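You operate a simulated robot arm through the tools that you are given. There is no shell and no other tool.

Carry out the task below with a simulated robot arm. There is one attempt and no reset: what you move stays moved.

JOB
Set the controls near the top of the bench marked checks. At the end: the purple bar knob is turned to right end; the arm with green grip is set to locked; the green knob marked mode is turned to haze; the clear jar with blue lid stands on top of the orange cap with blue band; whatever was shut is shut again. Leave all else as you found it, and nothing knocked over. The arm with green grip goes clockwise seen from above, to its stop.

The check looks at the end state, three seconds after you hand in, the way a careful person would. Anything else that was tipped, shoved, dropped, spilled or broken makes it a failure. A push-on lid holds only when it is set on centred and level and pressed home; a screw cap is set on level and turned clockwise until tight.

ROBOT AND FRAMES
A 7-joint arm with a two-finger gripper, fixed in place. Base frame: the origin is on the floor under the middle of its stand, x ahead of it, y to its left, z up; the work surface is at about z = 0.8. Readings come in m, degrees, newtons and seconds.
With the tool pointing down near the work surface it reaches from about 0.34 to 0.72 m from the base axis. Its first joint turns from -66.0 to 66.0 degrees. Payload 2.45 kg.
The tool frame sits at the grasp point between the pads (the TCP): z along the fingers, y along the line on which they close. The tips reach 0.026 m beyond it. The gripper opens to 0.096 m; its body begins 0.069 m behind the TCP.
Orientation is told as [roll, pitch, yaw] about the base's x, y, z axes, in that order, counted from this pose: with the fingers straight down and closing along the base's y, the tool's x points along the base's -x, its y along +y and its z along -z.

CONTROLS
- The arm moves only by the tool step_arm. Its argument "moves" is text: rows parted by semicolons, each of 7 numbers parted by spaces: the shift along the tool's x, y, z in units of 300 mm (1.0 is 300 mm), then the turn, a rotation vector about the tool's x, y, z in units of 90 degrees (1.0 is 90 degrees), then the finger opening in m, from 0 to 0.096. In form: x y z ax ay az jaw; .... A call has 1 to 20 rows; each row is the pose to reach, as a shift and turn from the pose commanded when the call began, along the tool's axes at that moment. A call with a number of a shift or a turn outside -1 to 1 is refused whole. Rows are played at 5 a second. More than 0.05 m and 8.6 degrees between two rows, or a gripper value outside its range, and nothing of the call is played. Where a pose cannot be reached the arm comes as near as it can. A force on the tool above 40 N (or 10 N above the force at the start of the call, whichever is more), or a blocked arm, ends the call early, and 0.2 s more pass. Each finger travels about 0.05 m/s and halts on what it meets, pressing with about 41 N; the grip force reading is that of the motor and also rises with nothing between the fingers. The clock runs only during rows and for 0.2 s after the last one: add rows that repeat a pose to give the fingers time. The reply holds the time, the measured pose of the TCP, the force on the tool along the base axes, the opening and the grip force, in the units named above and with some noise, with the torque about the TCP (base axes, N m) and any sound that the robot's microphone picked up.
- Cameras (640 x 400 px; columns grow to the right, rows downward): "scene" is fixed at [0.1728, -0.4054, 1.4135]; the picture's right is [0.65, -0.76, 0.00], its down [-0.49, -0.42, -0.76] and it looks along [0.58, 0.50, -0.65] (base axes); focal length 246 px, centre (320, 200). "wrist" rides on the gripper at [0.082, 0.003, -0.098] in the tool frame; the picture's right is [-0.04, 1.00, 0.00], its down [-0.73, -0.03, -0.68] and it looks along [-0.68, -0.03, 0.73] (tool axes); focal length 256 px, centre (320, 200). There is no depth. A picture from a camera that has moved, and an enlarged one, comes with that camera's place and axes in the base frame and with its lens.
- grab_frame(camera): a new picture of that camera. The clock stands still meanwhile.
- close_up(camera, box): a new picture of the part [left, top, right, bottom] of that camera's present view, enlarged. The clock stands still meanwhile.
- finish_job(): hands the job in; it is judged then, once.

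Places have to be worked out from the pictures, the camera data and where the tool is seen. Open the gripper and draw the arm clear of the work before you hand the job in, unless the task says otherwise.

The tools are called after "Emit:" as a command line: name --argument value ..., lists and objects as JSON in quotes. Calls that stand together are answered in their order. step_arm: Moves the arm, as the interface text tells. Its arguments: {"type":"object","properties":{"moves":{"type":"string"}},"required":["moves"]} The other tools are called the same way: grab_frame (camera) takes a picture; close_up (camera, box) takes an enlarged picture of a part of a camera's view; finish_job () hands the job in.

At the start:

```text
t: 0.0
eef_pos: [0.4753, 0.1028, 1.1597]
tcp_rot: [0.0, 0.1, 0.1]
force: [0.6, -0.8, -0.4]
torque: [-0.02, 0.02, 0.02]
opening: 0.096
grip_force: 0.0
```

scene: 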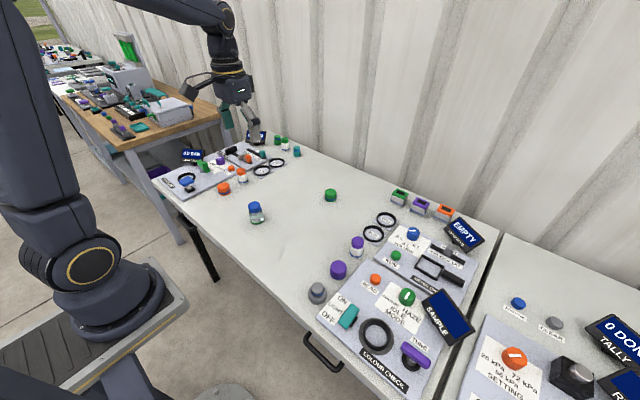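
wrist: 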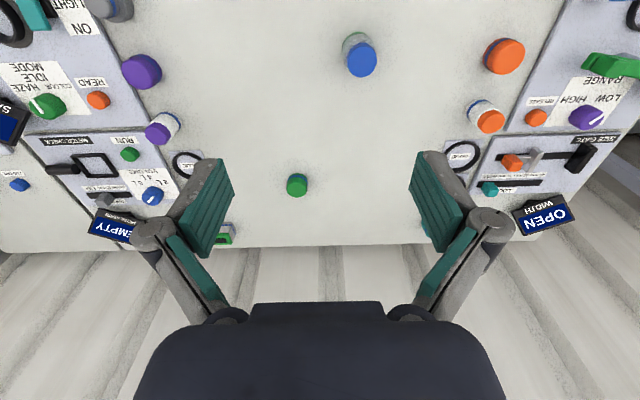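

I begin by looking closer at the bench to find the labelled panels and controls.

Emit:
close_up --camera "scene" --box '[300, 180, 500, 400]'

Emit:
close_up --camera "scene" --box '[140, 110, 360, 240]'

Emit:
close_up --camera "wrist" --box '[0, 0, 240, 260]'

Emit:
close_up --camera "wrist" --box '[400, 0, 640, 260]'

Emit:
close_up --camera "scene" --box '[460, 270, 640, 400]'

```text
1.82 times, centred on (400, 290) of scene
camera zoom: at [0.1728, -0.4054, 1.4135], right [0.65, -0.76, 0.0], down [-0.49, -0.42, -0.76], along [0.58, 0.5, -0.65], focal length 447 px, centre (174, 36)
```

zoom: 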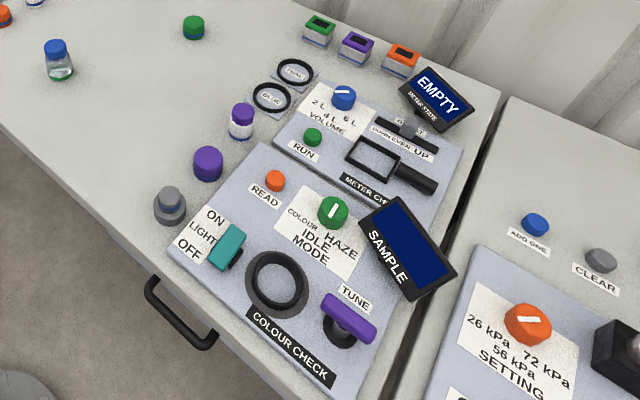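

```text
2.91 times, centred on (250, 175) of scene
camera zoom: at [0.1728, -0.4054, 1.4135], right [0.65, -0.76, 0.0], down [-0.49, -0.42, -0.76], along [0.58, 0.5, -0.65], focal length 714 px, centre (524, 273)
```

zoom: 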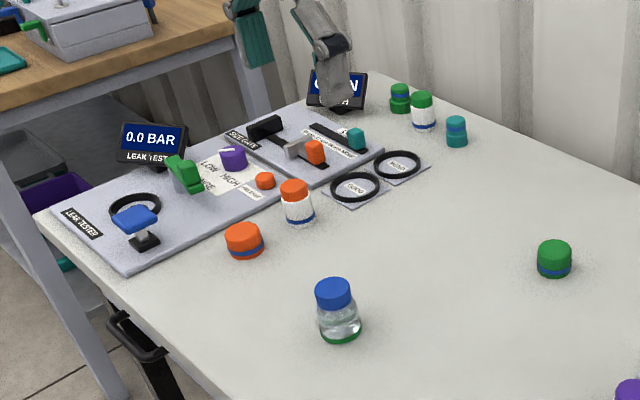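

```text
1.54 times, centred on (120, 130) of wrist
camera zoom: at [0.3928, 0.1061, 1.2574], right [0.04, 1.0, 0.0], down [0.73, -0.03, 0.68], along [0.68, -0.03, -0.73], focal length 394 px, centre (628, 308)
```

zoom: 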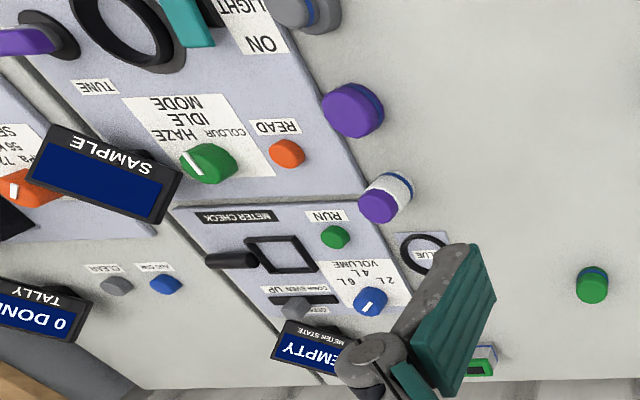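

```text
1.54 times, centred on (520, 130) of wrist
camera zoom: at [0.3928, 0.1061, 1.2574], right [0.04, 1.0, 0.0], down [0.73, -0.03, 0.68], along [0.68, -0.03, -0.73], focal length 394 px, centre (12, 308)
```

zoom: 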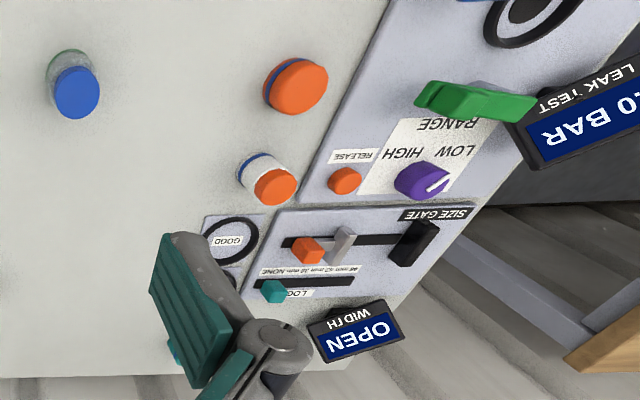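

```text
3.08 times, centred on (550, 335) of scene
camera zoom: at [0.1728, -0.4054, 1.4135], right [0.65, -0.76, 0.0], down [-0.49, -0.42, -0.76], along [0.58, 0.5, -0.65], focal length 756 px, centre (-388, -215)
```

zoom: 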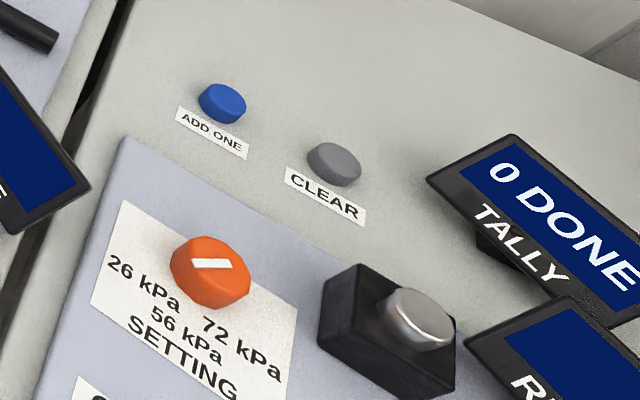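

The main bench has the colour check panel (mode, tune) on the right and the leak tester (green lever) on the left, with the clear jar near (0.49, 0.15) and the orange cap near (0.51, 0.39). I move the open gripper high above the left part to look at those things from closer.

Emit:
step_arm --moves "0.04 0.12 0.02 0 0 0 0.096; 0.08 0.25 0.04 0 0 0 0.096; 0.12 0.38 0.06 0 0 0 0.096; 0.16 0.5 0.08 0 0 0 0.096; 0.2 0.63 0.1 0 0 0 0.096; 0.25 0.757 0.12 0 0 0 0.096; 0.25 0.757 0.12 0 0 0 0.096"

Emit:
grab_frame --camera "wrist"

Emit:
grab_frame --camera "scene"

```text
t: 1.6
eef_pos: [0.3996, 0.3278, 1.1235]
tcp_rot: [0.1, 0.0, 0.0]
force: [0.0, 1.0, -0.5]
torque: [0.02, -0.01, -0.03]
opening: 0.0961
grip_force: 0.1
```

```text
taken
camera wrist: at [0.3183, 0.3316, 1.221], right [0.04, 1.0, 0.0], down [0.73, -0.03, 0.68], along [0.68, -0.03, -0.73], focal length 256 px, centre (320, 200)
```

wrist: 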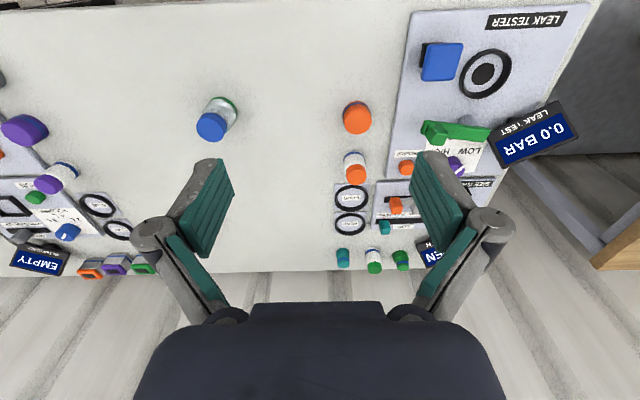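

```text
taken
```

scene: 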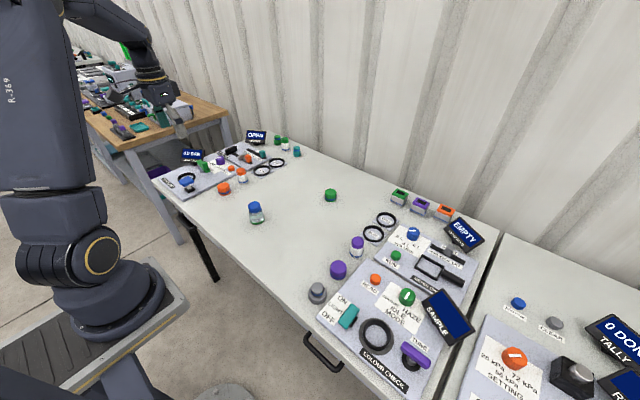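

The leak tester is now in the upper right of the wrist view. I enlarge it, and the jar and cap region.

Emit:
close_up --camera "wrist" --box '[330, 0, 600, 170]'

Emit:
close_up --camera "wrist" --box '[170, 70, 410, 220]'

Emit:
close_up --camera "scene" --box '[155, 120, 315, 220]'

Emit:
close_up --camera "scene" --box '[310, 260, 470, 400]'

```text
2.35 times, centred on (465, 85) of wrist
camera zoom: at [0.3183, 0.3316, 1.221], right [0.04, 1.0, 0.0], down [0.73, -0.03, 0.68], along [0.68, -0.03, -0.73], focal length 602 px, centre (-21, 471)
```

zoom: 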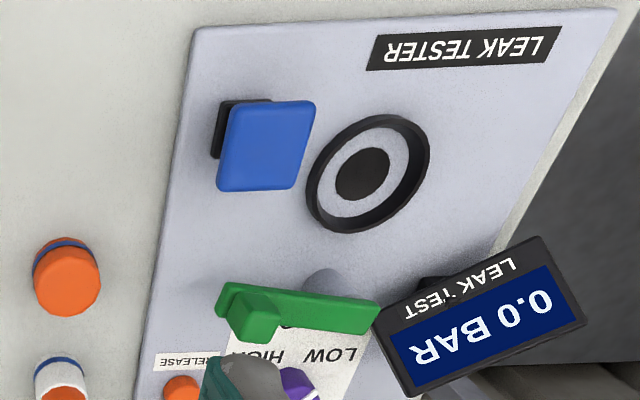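

```text
2.67 times, centred on (290, 145) of wrist
camera zoom: at [0.3183, 0.3316, 1.221], right [0.04, 1.0, 0.0], down [0.73, -0.03, 0.68], along [0.68, -0.03, -0.73], focal length 683 px, centre (400, 347)
```

zoom: 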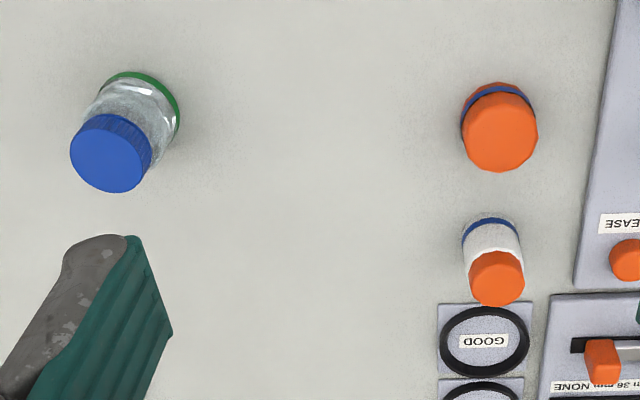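

```text
4.00 times, centred on (235, 170) of scene
camera zoom: at [0.1728, -0.4054, 1.4135], right [0.65, -0.76, 0.0], down [-0.49, -0.42, -0.76], along [0.58, 0.5, -0.65], focal length 982 px, centre (660, 320)
```

zoom: 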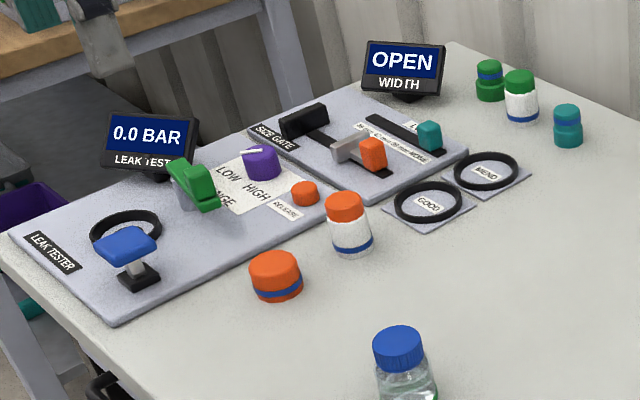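

```text
2.86 times, centred on (390, 330) of scene
camera zoom: at [0.1728, -0.4054, 1.4135], right [0.65, -0.76, 0.0], down [-0.49, -0.42, -0.76], along [0.58, 0.5, -0.65], focal length 702 px, centre (120, -171)
```

zoom: 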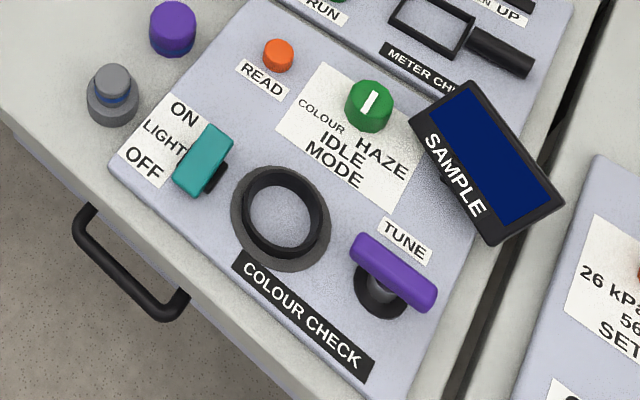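

The green lever on the leak tester appears to pivot on a post near (0.51, 0.55) with its arm pointing to -y, so clockwise brings it toward the robot. I lower toward it, staying above everything, to see it well.

Emit:
step_arm --moves "-0.034 0.081 0.082 0 0 0 0.096; -0.067 0.163 0.164 0 0 0 0.096; -0.1 0.244 0.246 0 0 0 0.096; -0.134 0.326 0.328 0 0 0 0.096; -0.168 0.407 0.41 0 0 0 0.096; -0.168 0.407 0.41 0 0 0 0.096"

Emit:
grab_frame --camera "wrist"

Emit:
close_up --camera "scene" --box '[155, 120, 315, 220]'

```text
t: 3.0
eef_pos: [0.45, 0.4526, 1.0008]
tcp_rot: [0.0, 0.0, 0.0]
force: [0.3, -0.4, -0.9]
torque: [0.03, 0.01, 0.04]
opening: 0.096
grip_force: 0.1
```

```text
taken
camera wrist: at [0.3688, 0.4555, 1.0987], right [0.04, 1.0, 0.0], down [0.73, -0.03, 0.68], along [0.68, -0.03, -0.73], focal length 256 px, centre (320, 200)
```

wrist: 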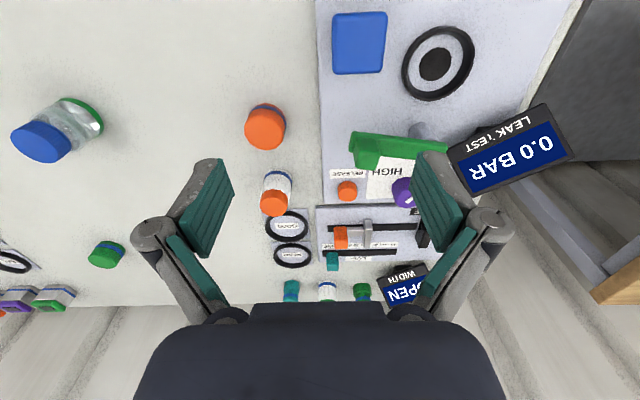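

```text
4.00 times, centred on (235, 170) of scene
camera zoom: at [0.1728, -0.4054, 1.4135], right [0.65, -0.76, 0.0], down [-0.49, -0.42, -0.76], along [0.58, 0.5, -0.65], focal length 982 px, centre (660, 320)
```

zoom: 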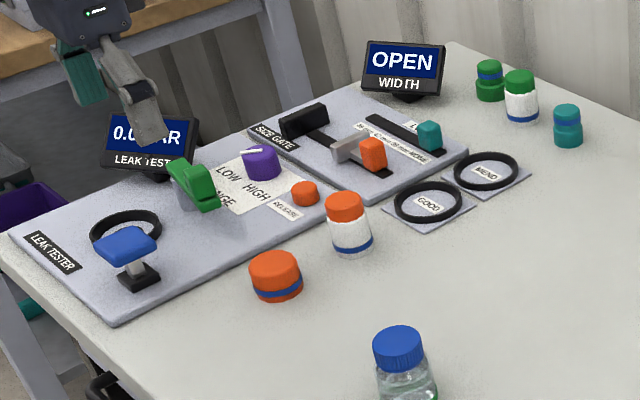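

Now the lever is closer. I enlarge it in the wrist view.

Emit:
close_up --camera "wrist" --box '[310, 0, 590, 210]'

Emit:
close_up --camera "scene" --box '[175, 140, 255, 190]'

```text
1.90 times, centred on (450, 105) of wrist
camera zoom: at [0.3688, 0.4555, 1.0987], right [0.04, 1.0, 0.0], down [0.73, -0.03, 0.68], along [0.68, -0.03, -0.73], focal length 488 px, centre (72, 381)
```

zoom: 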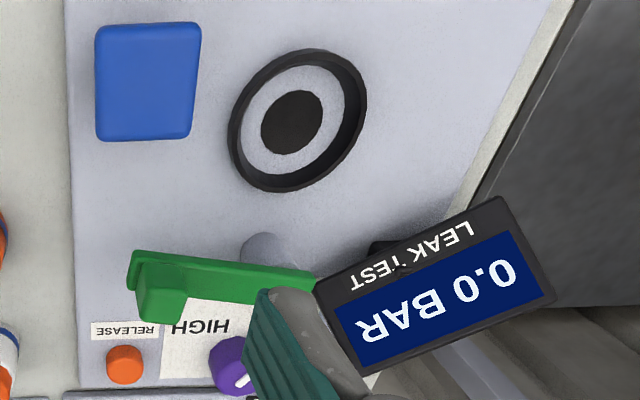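

```text
8.00 times, centred on (215, 165) of scene
camera zoom: at [0.1728, -0.4054, 1.4135], right [0.65, -0.76, 0.0], down [-0.49, -0.42, -0.76], along [0.58, 0.5, -0.65], focal length 1965 px, centre (1160, 480)
```

zoom: 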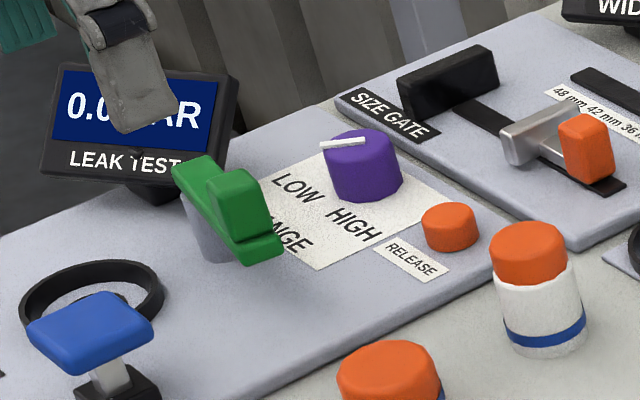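

The lever is a bar about 0.86 high with an upright grip (top about 0.893) at about (0.514, 0.497), pivot about (0.515, 0.565). I hover above the grip with the fingers turned 90° so that they close along x, to straddle it.

Emit:
step_arm --moves "-0.0179 0.0126 0.012 0 0 -0.0833 0.09; -0.0358 0.0252 0.024 0 0 -0.1667 0.08; -0.0538 0.0378 0.036 0 0 -0.25 0.07; -0.0717 0.0503 0.048 0 0 -0.3333 0.06; -0.0896 0.0629 0.06 0 0 -0.4167 0.06; -0.1075 0.0755 0.072 0 0 -0.5 0.06; -0.1254 0.0881 0.084 0 0 -0.5833 0.06; -0.1433 0.1007 0.096 0 0 -0.6667 0.06; -0.1613 0.1133 0.108 0 0 -0.75 0.06; -0.1792 0.1258 0.12 0 0 -0.8333 0.06; -0.1971 0.1384 0.132 0 0 -0.9167 0.06; -0.215 0.151 0.144 0 0 -1 0.06; -0.215 0.151 0.144 0 0 -1 0.06"

Emit:
grab_frame --camera "wrist"

Emit:
close_up --camera "scene" --box '[155, 110, 275, 200]'

```text
t: 5.8
eef_pos: [0.503, 0.482, 0.9572]
tcp_rot: [0.0, 0.0, 90.2]
force: [0.8, -0.8, -0.7]
torque: [0.02, 0.0, -0.03]
opening: 0.06
grip_force: 0.0
out of reach, approached as far as the arm can: row 10, 11, 12, 13
```

```text
taken
camera wrist: at [0.4996, 0.3998, 1.0545], right [-1.0, 0.04, 0.0], down [0.03, 0.73, 0.68], along [0.03, 0.68, -0.73], focal length 256 px, centre (320, 200)
```

wrist: 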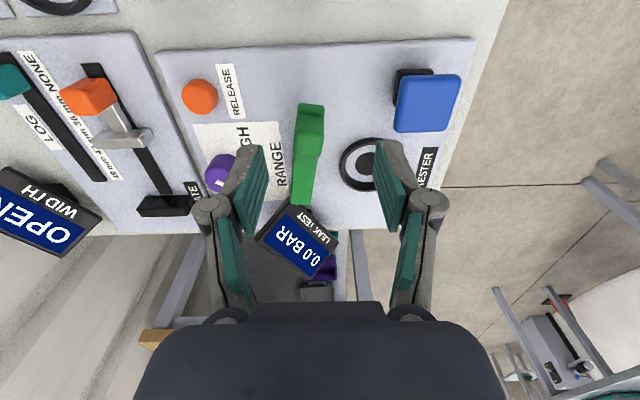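

```text
4.44 times, centred on (215, 155) of scene
camera zoom: at [0.1728, -0.4054, 1.4135], right [0.65, -0.76, 0.0], down [-0.49, -0.42, -0.76], along [0.58, 0.5, -0.65], focal length 1092 px, centre (787, 400)
```

zoom: 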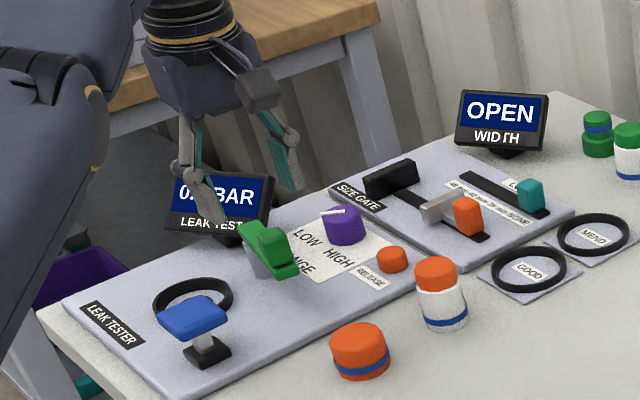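

Reach is limited at this height (0.503, 0.482 reached), and the view confirms the grip at about (0.511, 0.496). I go down to tip height just above the grip to see whether reach improves lower.

Emit:
step_arm --moves "0 0 0.03 0 0 0 0.06; 0 0 0.06 0 0 0 0.06; 0 0 0.09 0 0 0 0.06; 0 0 0.115 0 0 0 0.06; 0 0 0.115 0 0 0 0.06"

Emit:
grab_frame --camera "wrist"

Emit:
close_up --camera "scene" --box '[155, 110, 275, 200]'

```text
t: 7.0
eef_pos: [0.5027, 0.4803, 0.9226]
tcp_rot: [0.0, 0.0, 90.0]
force: [0.0, 0.1, -0.3]
torque: [0.01, 0.02, 0.0]
opening: 0.0603
grip_force: 0.1
```

```text
taken
camera wrist: at [0.4999, 0.3997, 1.02], right [-1.0, 0.04, 0.0], down [0.03, 0.73, 0.68], along [0.03, 0.68, -0.73], focal length 256 px, centre (320, 200)
```

wrist: 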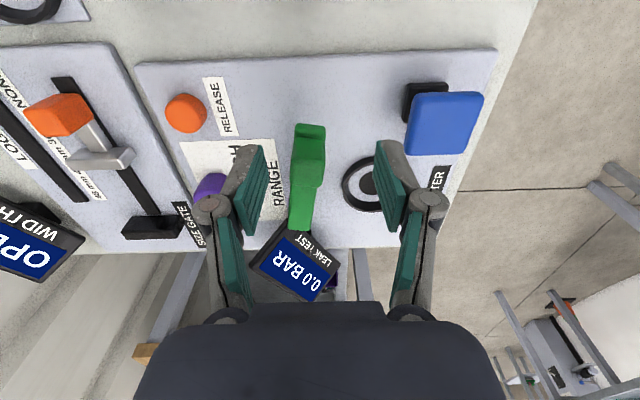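

```text
4.44 times, centred on (215, 155) of scene
camera zoom: at [0.1728, -0.4054, 1.4135], right [0.65, -0.76, 0.0], down [-0.49, -0.42, -0.76], along [0.58, 0.5, -0.65], focal length 1092 px, centre (787, 400)
```

zoom: 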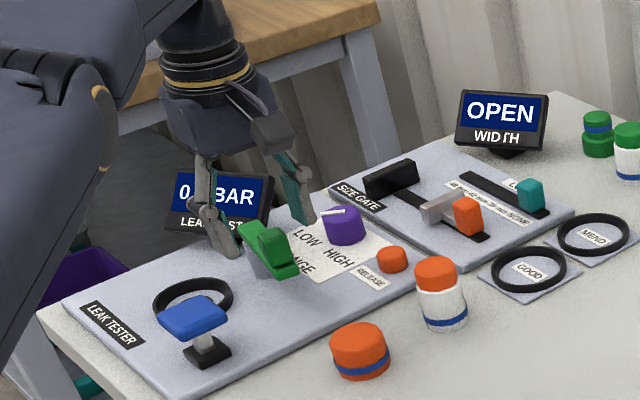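

Commanded pose follows the reached one. The grip reads (0.511, 0.493) and the fingers straddle it, so I shift out to it at this height and then lower the tips beside the grip.

Emit:
step_arm --moves "-0.02 -0.015 0 0 0 0 0.06; -0.047 -0.03 0.01 0 0 0 0.06; -0.047 -0.03 0.04 0 0 0 0.06; -0.047 -0.03 0.07 0 0 0 0.06; -0.047 -0.03 0.095 0 0 0 0.06; -0.047 -0.03 0.095 0 0 0 0.06"

Emit:
grab_frame --camera "wrist"

Emit:
close_up --camera "scene" --box '[155, 110, 275, 200]'

```text
t: 8.4
eef_pos: [0.502, 0.4817, 0.8942]
tcp_rot: [0.1, 0.1, 90.0]
force: [0.0, -0.1, -0.8]
torque: [0.03, -0.02, 0.01]
opening: 0.0602
grip_force: 0.1
out of reach, approached as far as the arm can: row 1, 2, 3, 4, 5, 6
```

```text
taken
camera wrist: at [0.4989, 0.4001, 0.9915], right [-1.0, 0.04, 0.0], down [0.03, 0.73, 0.68], along [0.03, 0.68, -0.73], focal length 256 px, centre (320, 200)
```

wrist: 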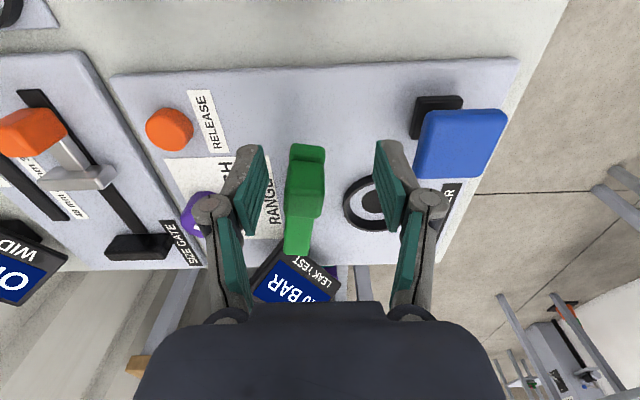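

```text
4.44 times, centred on (215, 155) of scene
camera zoom: at [0.1728, -0.4054, 1.4135], right [0.65, -0.76, 0.0], down [-0.49, -0.42, -0.76], along [0.58, 0.5, -0.65], focal length 1092 px, centre (787, 400)
```

zoom: 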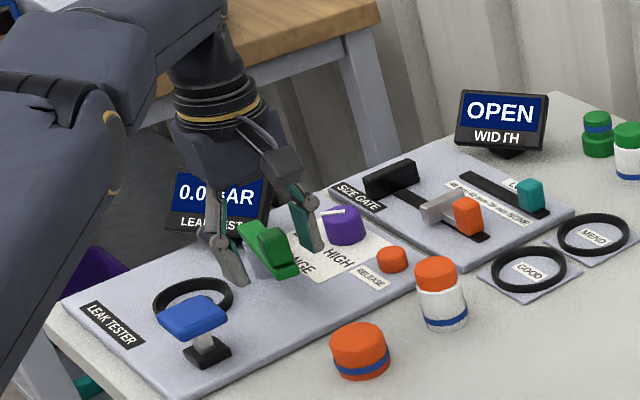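

The straddle is good but reach stops at r ≈ 0.696, and the lever's end place will be at r ≈ 0.717. I tilt the fingers about their closing axis by 20° (tips toward the pivot) to gain reach and centre on the grip.

Emit:
step_arm --moves "-0.005 -0.003 0 0 -0.08 0 0.06; -0.02 -0.01 0 0 -0.16 0 0.06; -0.044 -0.02 0 0 -0.222 0 0.06; -0.044 -0.02 0 0 -0.222 0 0.06"

Emit:
grab_frame --camera "wrist"

Emit:
close_up --camera "scene" --box '[155, 110, 275, 200]'

```text
t: 9.4
eef_pos: [0.5085, 0.4948, 0.8948]
tcp_rot: [0.1, -20.1, 90.0]
force: [0.6, 0.0, 0.4]
torque: [0.05, 0.0, -0.04]
opening: 0.0598
grip_force: 0.1
```

```text
taken
camera wrist: at [0.5049, 0.3844, 0.959], right [-1.0, 0.04, 0.01], down [0.03, 0.46, 0.89], along [0.03, 0.89, -0.46], focal length 256 px, centre (320, 200)
```

wrist: 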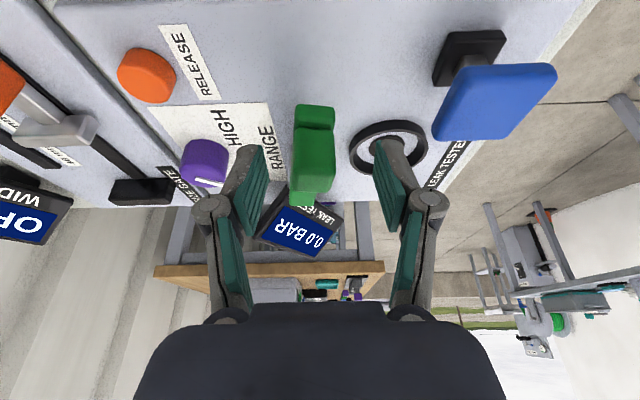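

```text
4.44 times, centred on (215, 155) of scene
camera zoom: at [0.1728, -0.4054, 1.4135], right [0.65, -0.76, 0.0], down [-0.49, -0.42, -0.76], along [0.58, 0.5, -0.65], focal length 1092 px, centre (787, 400)
```

zoom: 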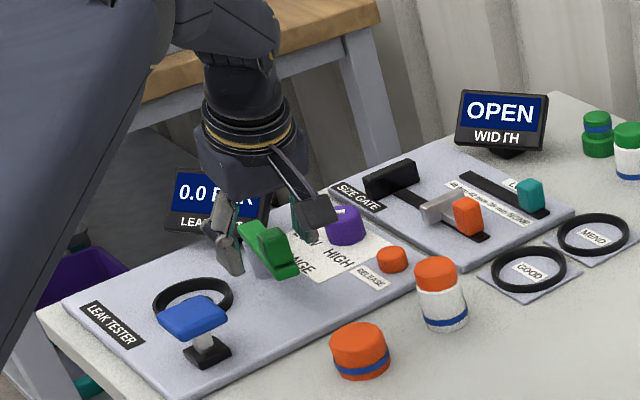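

Tilted pose reached at (0.5085, 0.4948, 0.8948) with the grip between the fingers. I narrow the opening to 0.04 and sweep the first half of the clockwise arc about the pivot.

Emit:
step_arm --moves "0 0 0 0 0 0 0.042; 0 0 0 0 0 0 0.042; -0.002 0.0127 0.0007 0 0 0 0.042; -0.0053 0.037 0.0019 0.019 0 0.0522 0.042; -0.0113 0.0603 0.0041 0.0418 0 0.1149 0.042; -0.0197 0.0833 0.0072 0.0646 0 0.1776 0.042; -0.0301 0.105 0.0109 0.0874 0 0.2402 0.042; -0.0426 0.1253 0.0155 0.1102 0 0.3029 0.042; -0.057 0.1443 0.0207 0.133 0 0.3656 0.042; -0.0733 0.1617 0.0267 0.1558 0 0.4282 0.042; -0.0912 0.177 0.0332 0.1786 0 0.4909 0.042"

Emit:
grab_frame --camera "wrist"

Emit:
close_up --camera "scene" --box '[155, 110, 275, 200]'

```text
t: 11.8
eef_pos: [0.4546, 0.5235, 0.893]
tcp_rot: [0.0, -20.0, 42.9]
force: [0.1, 0.7, -0.2]
torque: [-0.01, -0.01, 0.03]
opening: 0.042
grip_force: 0.1
```

```text
taken
camera wrist: at [0.3717, 0.4517, 0.9578], right [-0.65, 0.76, 0.01], down [0.35, 0.29, 0.89], along [0.67, 0.59, -0.46], focal length 256 px, centre (320, 200)
```

wrist: 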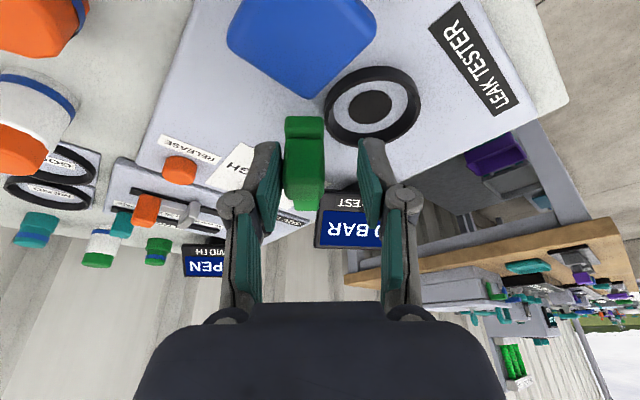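

```text
4.44 times, centred on (215, 155) of scene
camera zoom: at [0.1728, -0.4054, 1.4135], right [0.65, -0.76, 0.0], down [-0.49, -0.42, -0.76], along [0.58, 0.5, -0.65], focal length 1092 px, centre (787, 400)
```

zoom: 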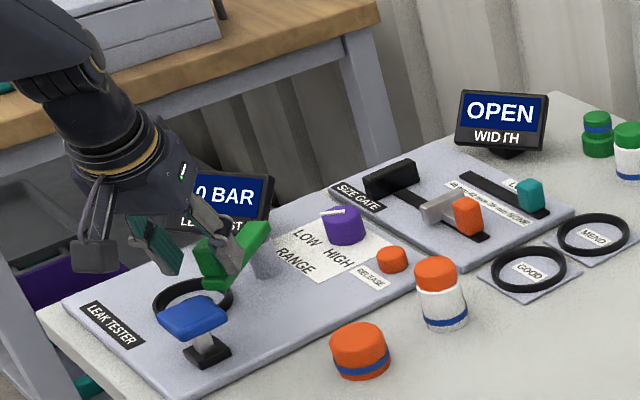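

The lever follows nicely, now about 47° over. I continue the arc to about 83°, watching for the stop.

Emit:
step_arm --moves "-0.0038 0.024 0.0014 0.0228 0 0.0627 0.042; -0.0103 0.0473 0.0038 0.0456 0 0.1253 0.042; -0.0188 0.0703 0.0068 0.0684 0 0.188 0.042; -0.0295 0.0917 0.0107 0.0912 0 0.2507 0.042; -0.0426 0.112 0.0155 0.114 0 0.3133 0.042; -0.057 0.1303 0.0207 0.1368 0 0.376 0.042; -0.057 0.1303 0.0207 0.1368 0 0.376 0.042"

Emit:
grab_frame --camera "wrist"

Emit:
close_up --camera "scene" --box '[155, 110, 275, 200]'

```text
t: 13.4
eef_pos: [0.4423, 0.565, 0.8939]
tcp_rot: [0.0, -19.9, 7.0]
force: [-0.4, 0.0, -0.3]
torque: [-0.02, -0.01, 0.02]
opening: 0.0419
grip_force: 0.0
```

```text
taken
camera wrist: at [0.3319, 0.5545, 0.9579], right [-0.08, 1.0, 0.01], down [0.46, 0.03, 0.89], along [0.89, 0.08, -0.46], focal length 256 px, centre (320, 200)
```

wrist: 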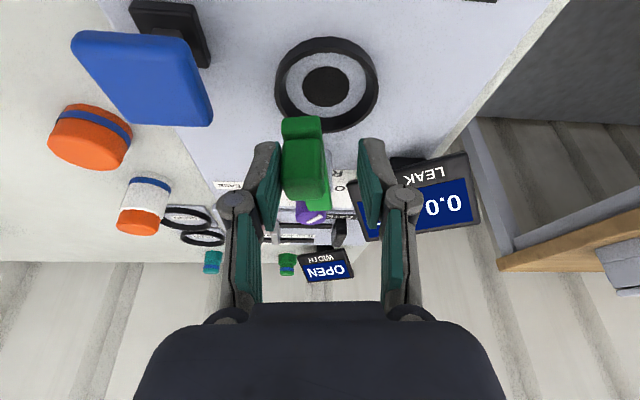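

```text
4.44 times, centred on (215, 155) of scene
camera zoom: at [0.1728, -0.4054, 1.4135], right [0.65, -0.76, 0.0], down [-0.49, -0.42, -0.76], along [0.58, 0.5, -0.65], focal length 1092 px, centre (787, 400)
```

zoom: 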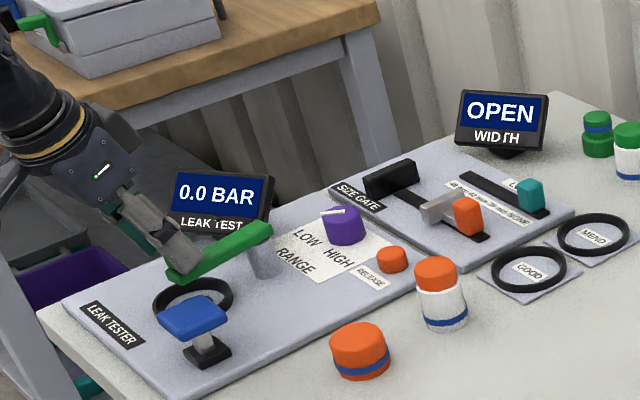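

No stop felt yet; the lever is at about 80° and the ring seat is just ahead. I continue in finer steps, watching the force.

Emit:
step_arm --moves "-0.0025 0.016 0.0009 0.0152 0 0.0418 0.042; -0.006 0.0317 0.0022 0.0304 0 0.0836 0.042; -0.0103 0.0477 0.0038 0.0456 0 0.1253 0.042; -0.0103 0.0477 0.0038 0.0456 0 0.1253 0.042"

Emit:
grab_frame --camera "wrist"

Emit:
close_up --camera "scene" --box '[155, 110, 275, 200]'

```text
t: 14.4
eef_pos: [0.4321, 0.5514, 0.8973]
tcp_rot: [0.1, -20.0, -5.1]
force: [0.0, 0.8, 1.3]
torque: [0.05, -0.04, 0.01]
opening: 0.0423
grip_force: 0.1
out of reach, approached as far as the arm can: row 2, 3, 4
```

```text
taken
camera wrist: at [0.323, 0.5636, 0.9602], right [0.13, 0.99, 0.01], down [0.45, -0.07, 0.89], along [0.88, -0.1, -0.46], focal length 256 px, centre (320, 200)
```

wrist: 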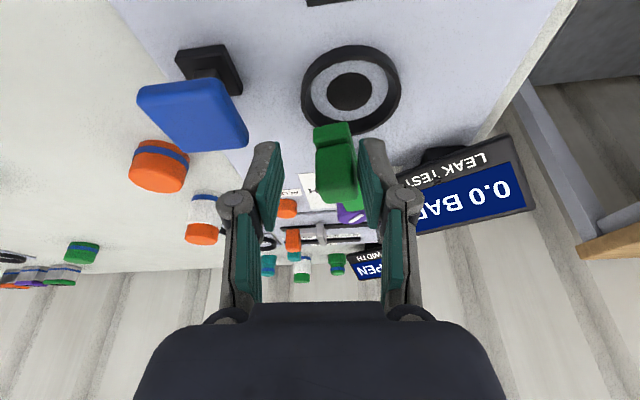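

```text
4.44 times, centred on (215, 155) of scene
camera zoom: at [0.1728, -0.4054, 1.4135], right [0.65, -0.76, 0.0], down [-0.49, -0.42, -0.76], along [0.58, 0.5, -0.65], focal length 1092 px, centre (787, 400)
```

zoom: 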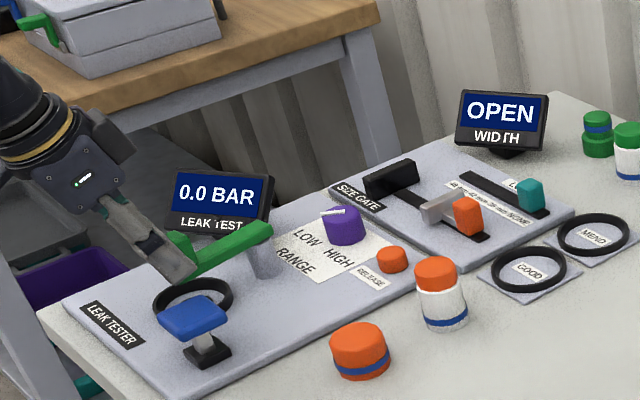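

The last rows ran out of reach because the tilt direction turned away from the arm's plane; the lever sits at roughly 85°. I turn the hand back to yaw 30° around the grip (fingers a bit wider), so the tilt points outward again and I can push further.

Emit:
step_arm --moves "0 0 0 0 0 0 0.052; -0.004 0.0069 0.004 -0.0266 0 -0.0731 0.052; -0.009 0.0139 0.008 -0.0532 0 -0.1462 0.052; -0.014 0.0208 0.012 -0.0798 0 -0.2194 0.052; -0.019 0.0278 0.016 -0.1064 0 -0.2925 0.052; -0.023 0.0347 0.02 -0.133 0 -0.3656 0.052; -0.023 0.0347 0.02 -0.133 0 -0.3656 0.052"

Emit:
grab_frame --camera "wrist"

Emit:
close_up --camera "scene" --box '[155, 110, 275, 200]'

```text
t: 16.0
eef_pos: [0.4426, 0.5601, 0.8925]
tcp_rot: [0.1, -20.1, 30.1]
force: [0.0, -0.3, 0.2]
torque: [-0.02, -0.01, -0.01]
opening: 0.0521
grip_force: 0.0
```

```text
taken
camera wrist: at [0.3455, 0.5079, 0.9562], right [-0.47, 0.88, 0.01], down [0.41, 0.2, 0.89], along [0.78, 0.42, -0.46], focal length 256 px, centre (320, 200)
```

wrist: 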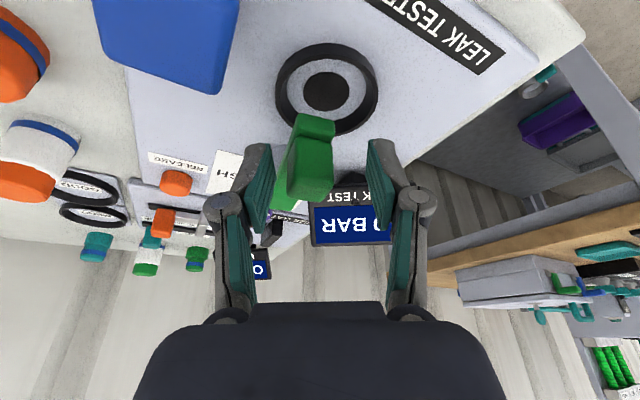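

```text
4.44 times, centred on (215, 155) of scene
camera zoom: at [0.1728, -0.4054, 1.4135], right [0.65, -0.76, 0.0], down [-0.49, -0.42, -0.76], along [0.58, 0.5, -0.65], focal length 1092 px, centre (787, 400)
```

zoom: 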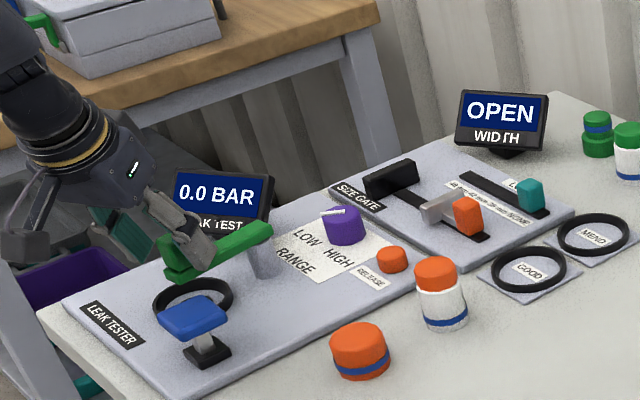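

Pose reached with the grip loosely between the fingers. I narrow the fingers and push along +y in 4–5 mm steps to feel for the stop.

Emit:
step_arm --moves "0 0 0 0 0 0 0.038; 0 0 0 0 0 0 0.038; -0.0078 0.0144 0.0029 0 0 0 0.038; -0.0157 0.0289 0.0057 0 0 0 0.038; -0.0235 0.0433 0.0086 0 0 0 0.038; -0.0313 0.0577 0.0114 0 0 0 0.038; -0.0313 0.0577 0.0114 0 0 0 0.038"

Emit:
grab_frame --camera "wrist"

Emit:
close_up --camera "scene" --box '[155, 110, 275, 200]'

```text
t: 17.6
eef_pos: [0.4433, 0.5784, 0.8905]
tcp_rot: [-0.3, -19.9, 29.9]
force: [8.5, -15.0, -5.4]
torque: [-0.24, -0.09, -0.09]
opening: 0.0487
grip_force: 8.1
```

```text
taken
camera wrist: at [0.3466, 0.5262, 0.9551], right [-0.47, 0.88, 0.01], down [0.41, 0.21, 0.89], along [0.78, 0.42, -0.46], focal length 256 px, centre (320, 200)
```

wrist: 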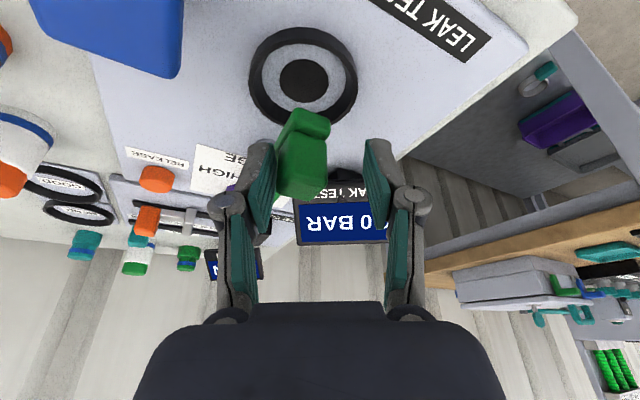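

```text
4.44 times, centred on (215, 155) of scene
camera zoom: at [0.1731, -0.4057, 1.4134], right [0.65, -0.76, 0.0], down [-0.49, -0.42, -0.76], along [0.58, 0.5, -0.65], focal length 1092 px, centre (787, 400)
```

zoom: 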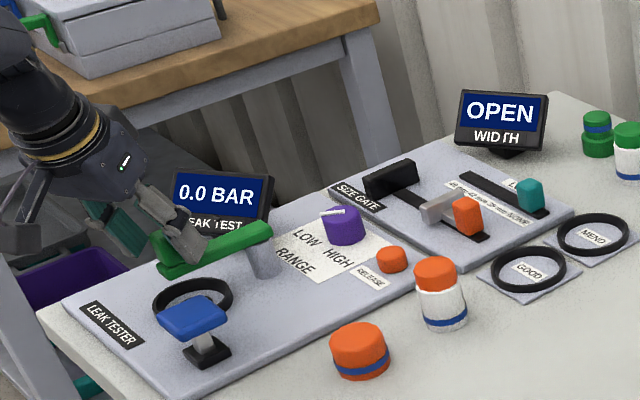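

The reaction of about 17 N with the lever over the ring shows it is at its stop. I open the fingers, lift straight up and look at it.

Emit:
step_arm --moves "-0.0313 0.0577 0.0114 0 0 0 0.07; -0.0235 0.0433 0.0086 0 0 0 0.07; -0.0235 0.0433 0.0086 0 0 0 0.07; -0.0615 0.0433 -0.0958 0 0 0 0.07; -0.0995 0.0433 -0.2003 0 0 0 0.07; -0.1375 0.0433 -0.3047 0 0 0 0.07; -0.1375 0.0433 -0.3047 0 0 0 0.07"

Emit:
grab_frame --camera "wrist"

Emit:
close_up --camera "scene" --box '[155, 110, 275, 200]'

```text
t: 19.2
eef_pos: [0.4414, 0.5958, 0.992]
tcp_rot: [0.0, -20.1, 30.0]
force: [-0.3, 0.4, 0.2]
torque: [0.02, 0.03, -0.01]
opening: 0.0699
grip_force: 0.0
out of reach, approached as far as the arm can: row 1
```

```text
taken
camera wrist: at [0.3437, 0.5435, 1.0565], right [-0.47, 0.88, 0.01], down [0.41, 0.2, 0.89], along [0.78, 0.42, -0.46], focal length 256 px, centre (320, 200)
```

wrist: 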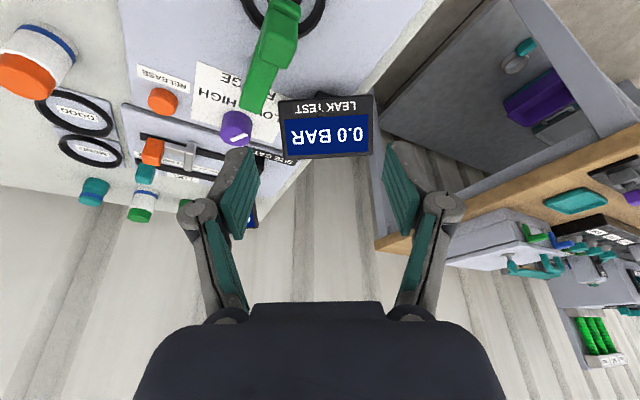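

```text
4.44 times, centred on (215, 155) of scene
camera zoom: at [0.1728, -0.4054, 1.4135], right [0.65, -0.76, 0.0], down [-0.49, -0.42, -0.76], along [0.58, 0.5, -0.65], focal length 1092 px, centre (787, 400)
```

zoom: 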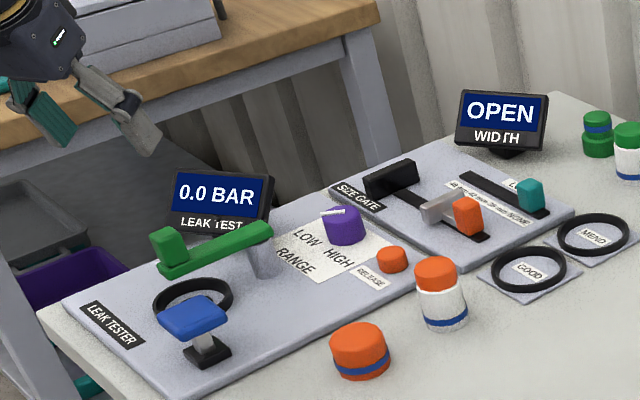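

I mistakenly added a further +y shift at the start of that call, but no force stop occurred and the lever looks undisturbed at its end. I check its angle in an enlarged view.

Emit:
close_up --camera "wrist" --box '[200, 0, 400, 160]'

Emit:
close_up --camera "scene" --box '[170, 145, 240, 195]'

```text
2.50 times, centred on (300, 80) of wrist
camera zoom: at [0.3437, 0.5435, 1.0565], right [-0.47, 0.88, 0.01], down [0.41, 0.2, 0.89], along [0.78, 0.42, -0.46], focal length 640 px, centre (370, 500)
```

zoom: 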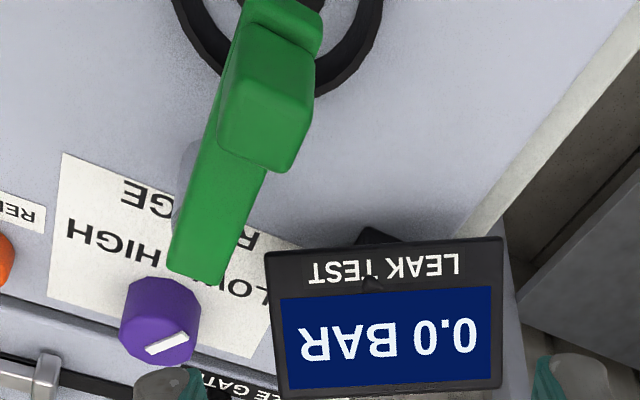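

```text
8.00 times, centred on (205, 170) of scene
camera zoom: at [0.1728, -0.4054, 1.4135], right [0.65, -0.76, 0.0], down [-0.49, -0.42, -0.76], along [0.58, 0.5, -0.65], focal length 1965 px, centre (1240, 440)
```

zoom: 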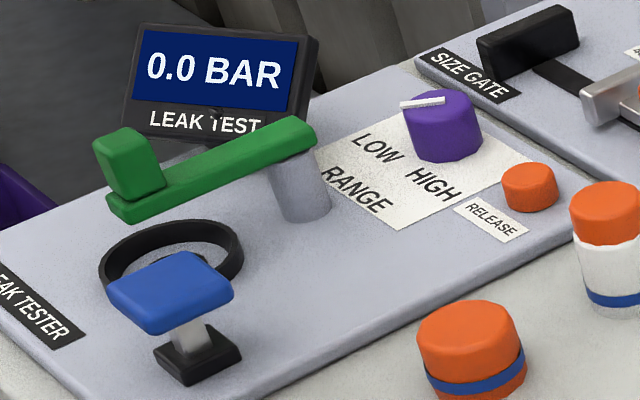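

The lever lies along -x over the ring at about 92°, as it should for locked. Next comes the jar: I level the tool and move back over the middle of the bench.

Emit:
step_arm --moves "0.0249 -0.0722 -0.0534 0 0.0555 0 0.08; 0.0498 -0.1443 -0.1068 0 0.111 0 0.09; 0.0748 -0.2165 -0.1603 0 0.1665 0 0.096; 0.0997 -0.2887 -0.2137 0 0.222 0 0.096; 0.0997 -0.2887 -0.2137 0 0.222 0 0.096"

```text
t: 20.4
eef_pos: [0.4478, 0.5041, 1.0444]
tcp_rot: [0.0, 0.3, 30.1]
force: [-0.2, -0.4, -0.7]
torque: [-0.01, -0.04, 0.01]
opening: 0.096
grip_force: 0.0
out of reach, approached as far as the arm can: row 2, 3, 4, 5
```

Now level at yaw 30°. I swing over to about (0.40, 0.27, 1.05) at yaw 0 to view the jar and the cap together.

Emit:
step_arm --moves "0.0881 -0.0993 0 0 0 0.0556 0.096; 0.1762 -0.1985 0 0 0 0.1111 0.096; 0.2644 -0.2978 0 0 0 0.1667 0.096; 0.3525 -0.397 0 0 0 0.2222 0.096; 0.4406 -0.4963 0 0 0 0.2778 0.096; 0.5287 -0.5955 0 0 0 0.3333 0.096; 0.5287 -0.5955 0 0 0 0.3333 0.096"

Emit:
grab_frame --camera "wrist"

Emit:
close_up --camera "scene" --box '[200, 160, 300, 230]'

```text
t: 22.0
eef_pos: [0.5093, 0.4403, 1.0901]
tcp_rot: [-0.1, 0.1, 0.0]
force: [-0.5, -0.4, 0.0]
torque: [-0.06, 0.03, 0.03]
opening: 0.096
grip_force: 0.0
out of reach, approached as far as the arm can: row 1, 2, 3, 4, 5, 6, 7
```

```text
taken
camera wrist: at [0.4285, 0.4439, 1.1889], right [0.04, 1.0, 0.0], down [0.73, -0.03, 0.68], along [0.68, -0.03, -0.73], focal length 256 px, centre (320, 200)
```

wrist: 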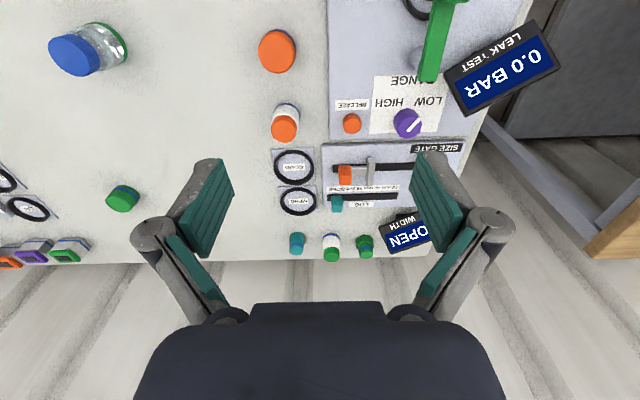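

```text
5.71 times, centred on (250, 195) of scene
camera zoom: at [0.1728, -0.4054, 1.4135], right [0.65, -0.76, 0.0], down [-0.49, -0.42, -0.76], along [0.58, 0.5, -0.65], focal length 1404 px, centre (720, 229)
```

zoom: 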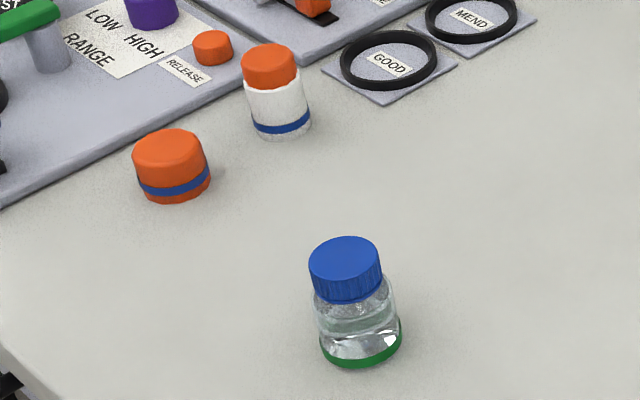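

The arm stopped short at (0.509, 0.440, 1.09), perhaps at a joint limit. I check the whole arm in the scene view before moving again.

Emit:
grab_frame --camera "scene"

Emit:
step_arm --moves "0.05 -0.08 0 0 0 0 0.096; 0.1 -0.16 0 0 0 0 0.096"

```text
taken
```

scene: 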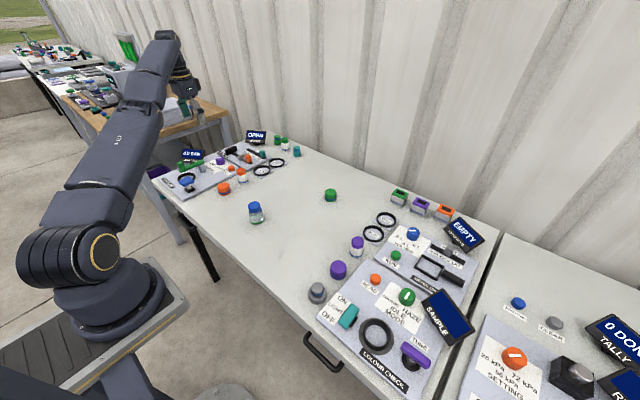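

```text
t: 22.6
eef_pos: [0.5145, 0.4309, 1.1038]
tcp_rot: [-0.1, 0.1, 0.0]
force: [-0.5, -0.6, -0.1]
torque: [-0.01, -0.01, 0.0]
opening: 0.096
grip_force: 0.2
out of reach, approached as far as the arm can: row 1, 2
```

The elbow looks almost straight, so inward moves stall; going straight down should bend it the right way. There's nothing higher than about 0.9 below (0.51, 0.43), so I lower to about z = 0.97.

Emit:
step_arm --moves "0 0 0.08 0 0 0 0.096; 0 0 0.16 0 0 0 0.096; 0 0 0.24 0 0 0 0.096; 0 0 0.32 0 0 0 0.096; 0 0 0.4 0 0 0 0.096; 0 0 0.4 0 0 0 0.096"

```text
t: 24.0
eef_pos: [0.5309, 0.4491, 0.9854]
tcp_rot: [-0.1, 0.0, 0.0]
force: [-0.9, 0.3, -0.7]
torque: [-0.01, -0.04, 0.03]
opening: 0.0959
grip_force: 0.1
out of reach, approached as far as the arm can: row 1, 2, 3, 4, 5, 6
```

The arm is still sliding along its outer reach limit (r ≈ 0.695), so the elbow is straight and stuck. I look at the arm's posture to choose an escape direction.

Emit:
close_up --camera "scene" --box '[20, 20, 260, 330]'

```text
1.29 times, centred on (140, 175) of scene
camera zoom: at [0.1728, -0.4054, 1.4135], right [0.65, -0.76, 0.0], down [-0.49, -0.42, -0.76], along [0.58, 0.5, -0.65], focal length 317 px, centre (552, 232)
```

zoom: 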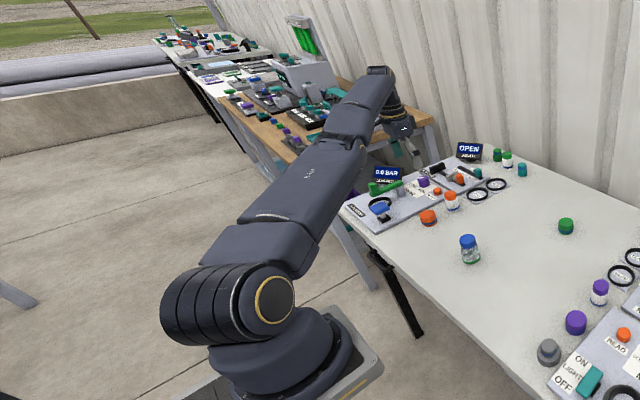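

The arm is nearly straight from shoulder to wrist. Tilting the fingers outward freed it before, so I tilt toward +y by 24° here in the free air and see if the pose is reached.

Emit:
step_arm --moves "0 0 0 -0.09 0 0 0.096; 0 0 0 -0.18 0 0 0.096; 0 0 0 -0.267 0 0 0.096; 0 0 0 -0.267 0 0 0.096; 0 0 0 -0.267 0 0 0.096"

```text
t: 25.2
eef_pos: [0.5729, 0.4951, 1.0065]
tcp_rot: [24.0, -0.1, 0.0]
force: [0.4, -0.6, 1.3]
torque: [-0.01, 0.01, 0.02]
opening: 0.0958
grip_force: 0.1
out of reach, approached as far as the arm can: row 1, 2, 3, 4, 5
```

It only slid along the limit again. I try a sideways move (counter-clockwise around the base) combined with inward, which I haven't tried, all at safe height.

Emit:
step_arm --moves "0.1325 0.0465 0.0207 0 0 0 0.096; 0.265 0.093 0.0415 0 0 0 0.096; 0.3975 0.1395 0.0622 0 0 0 0.096; 0.53 0.186 0.083 0 0 0 0.096; 0.53 0.186 0.083 0 0 0 0.096; 0.53 0.186 0.083 0 0 0 0.096"

Emit:
grab_frame --camera "scene"

```text
t: 26.6
eef_pos: [0.4491, 0.6015, 1.0117]
tcp_rot: [24.1, 0.0, 0.0]
force: [0.1, -0.3, 0.3]
torque: [0.03, 0.02, 0.02]
opening: 0.0959
grip_force: 0.0
out of reach, approached as far as the arm can: row 1, 2, 3, 4, 5, 6
```

```text
taken
```

scene: 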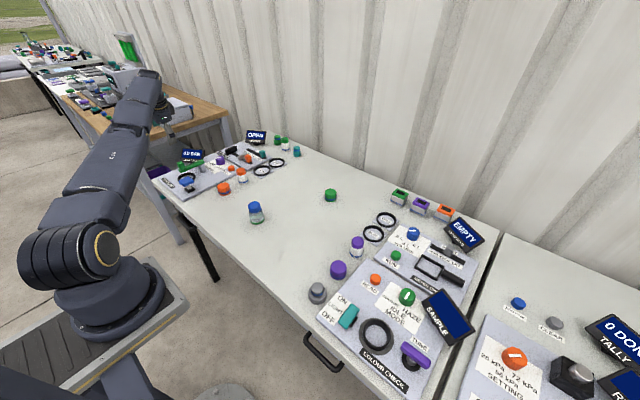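

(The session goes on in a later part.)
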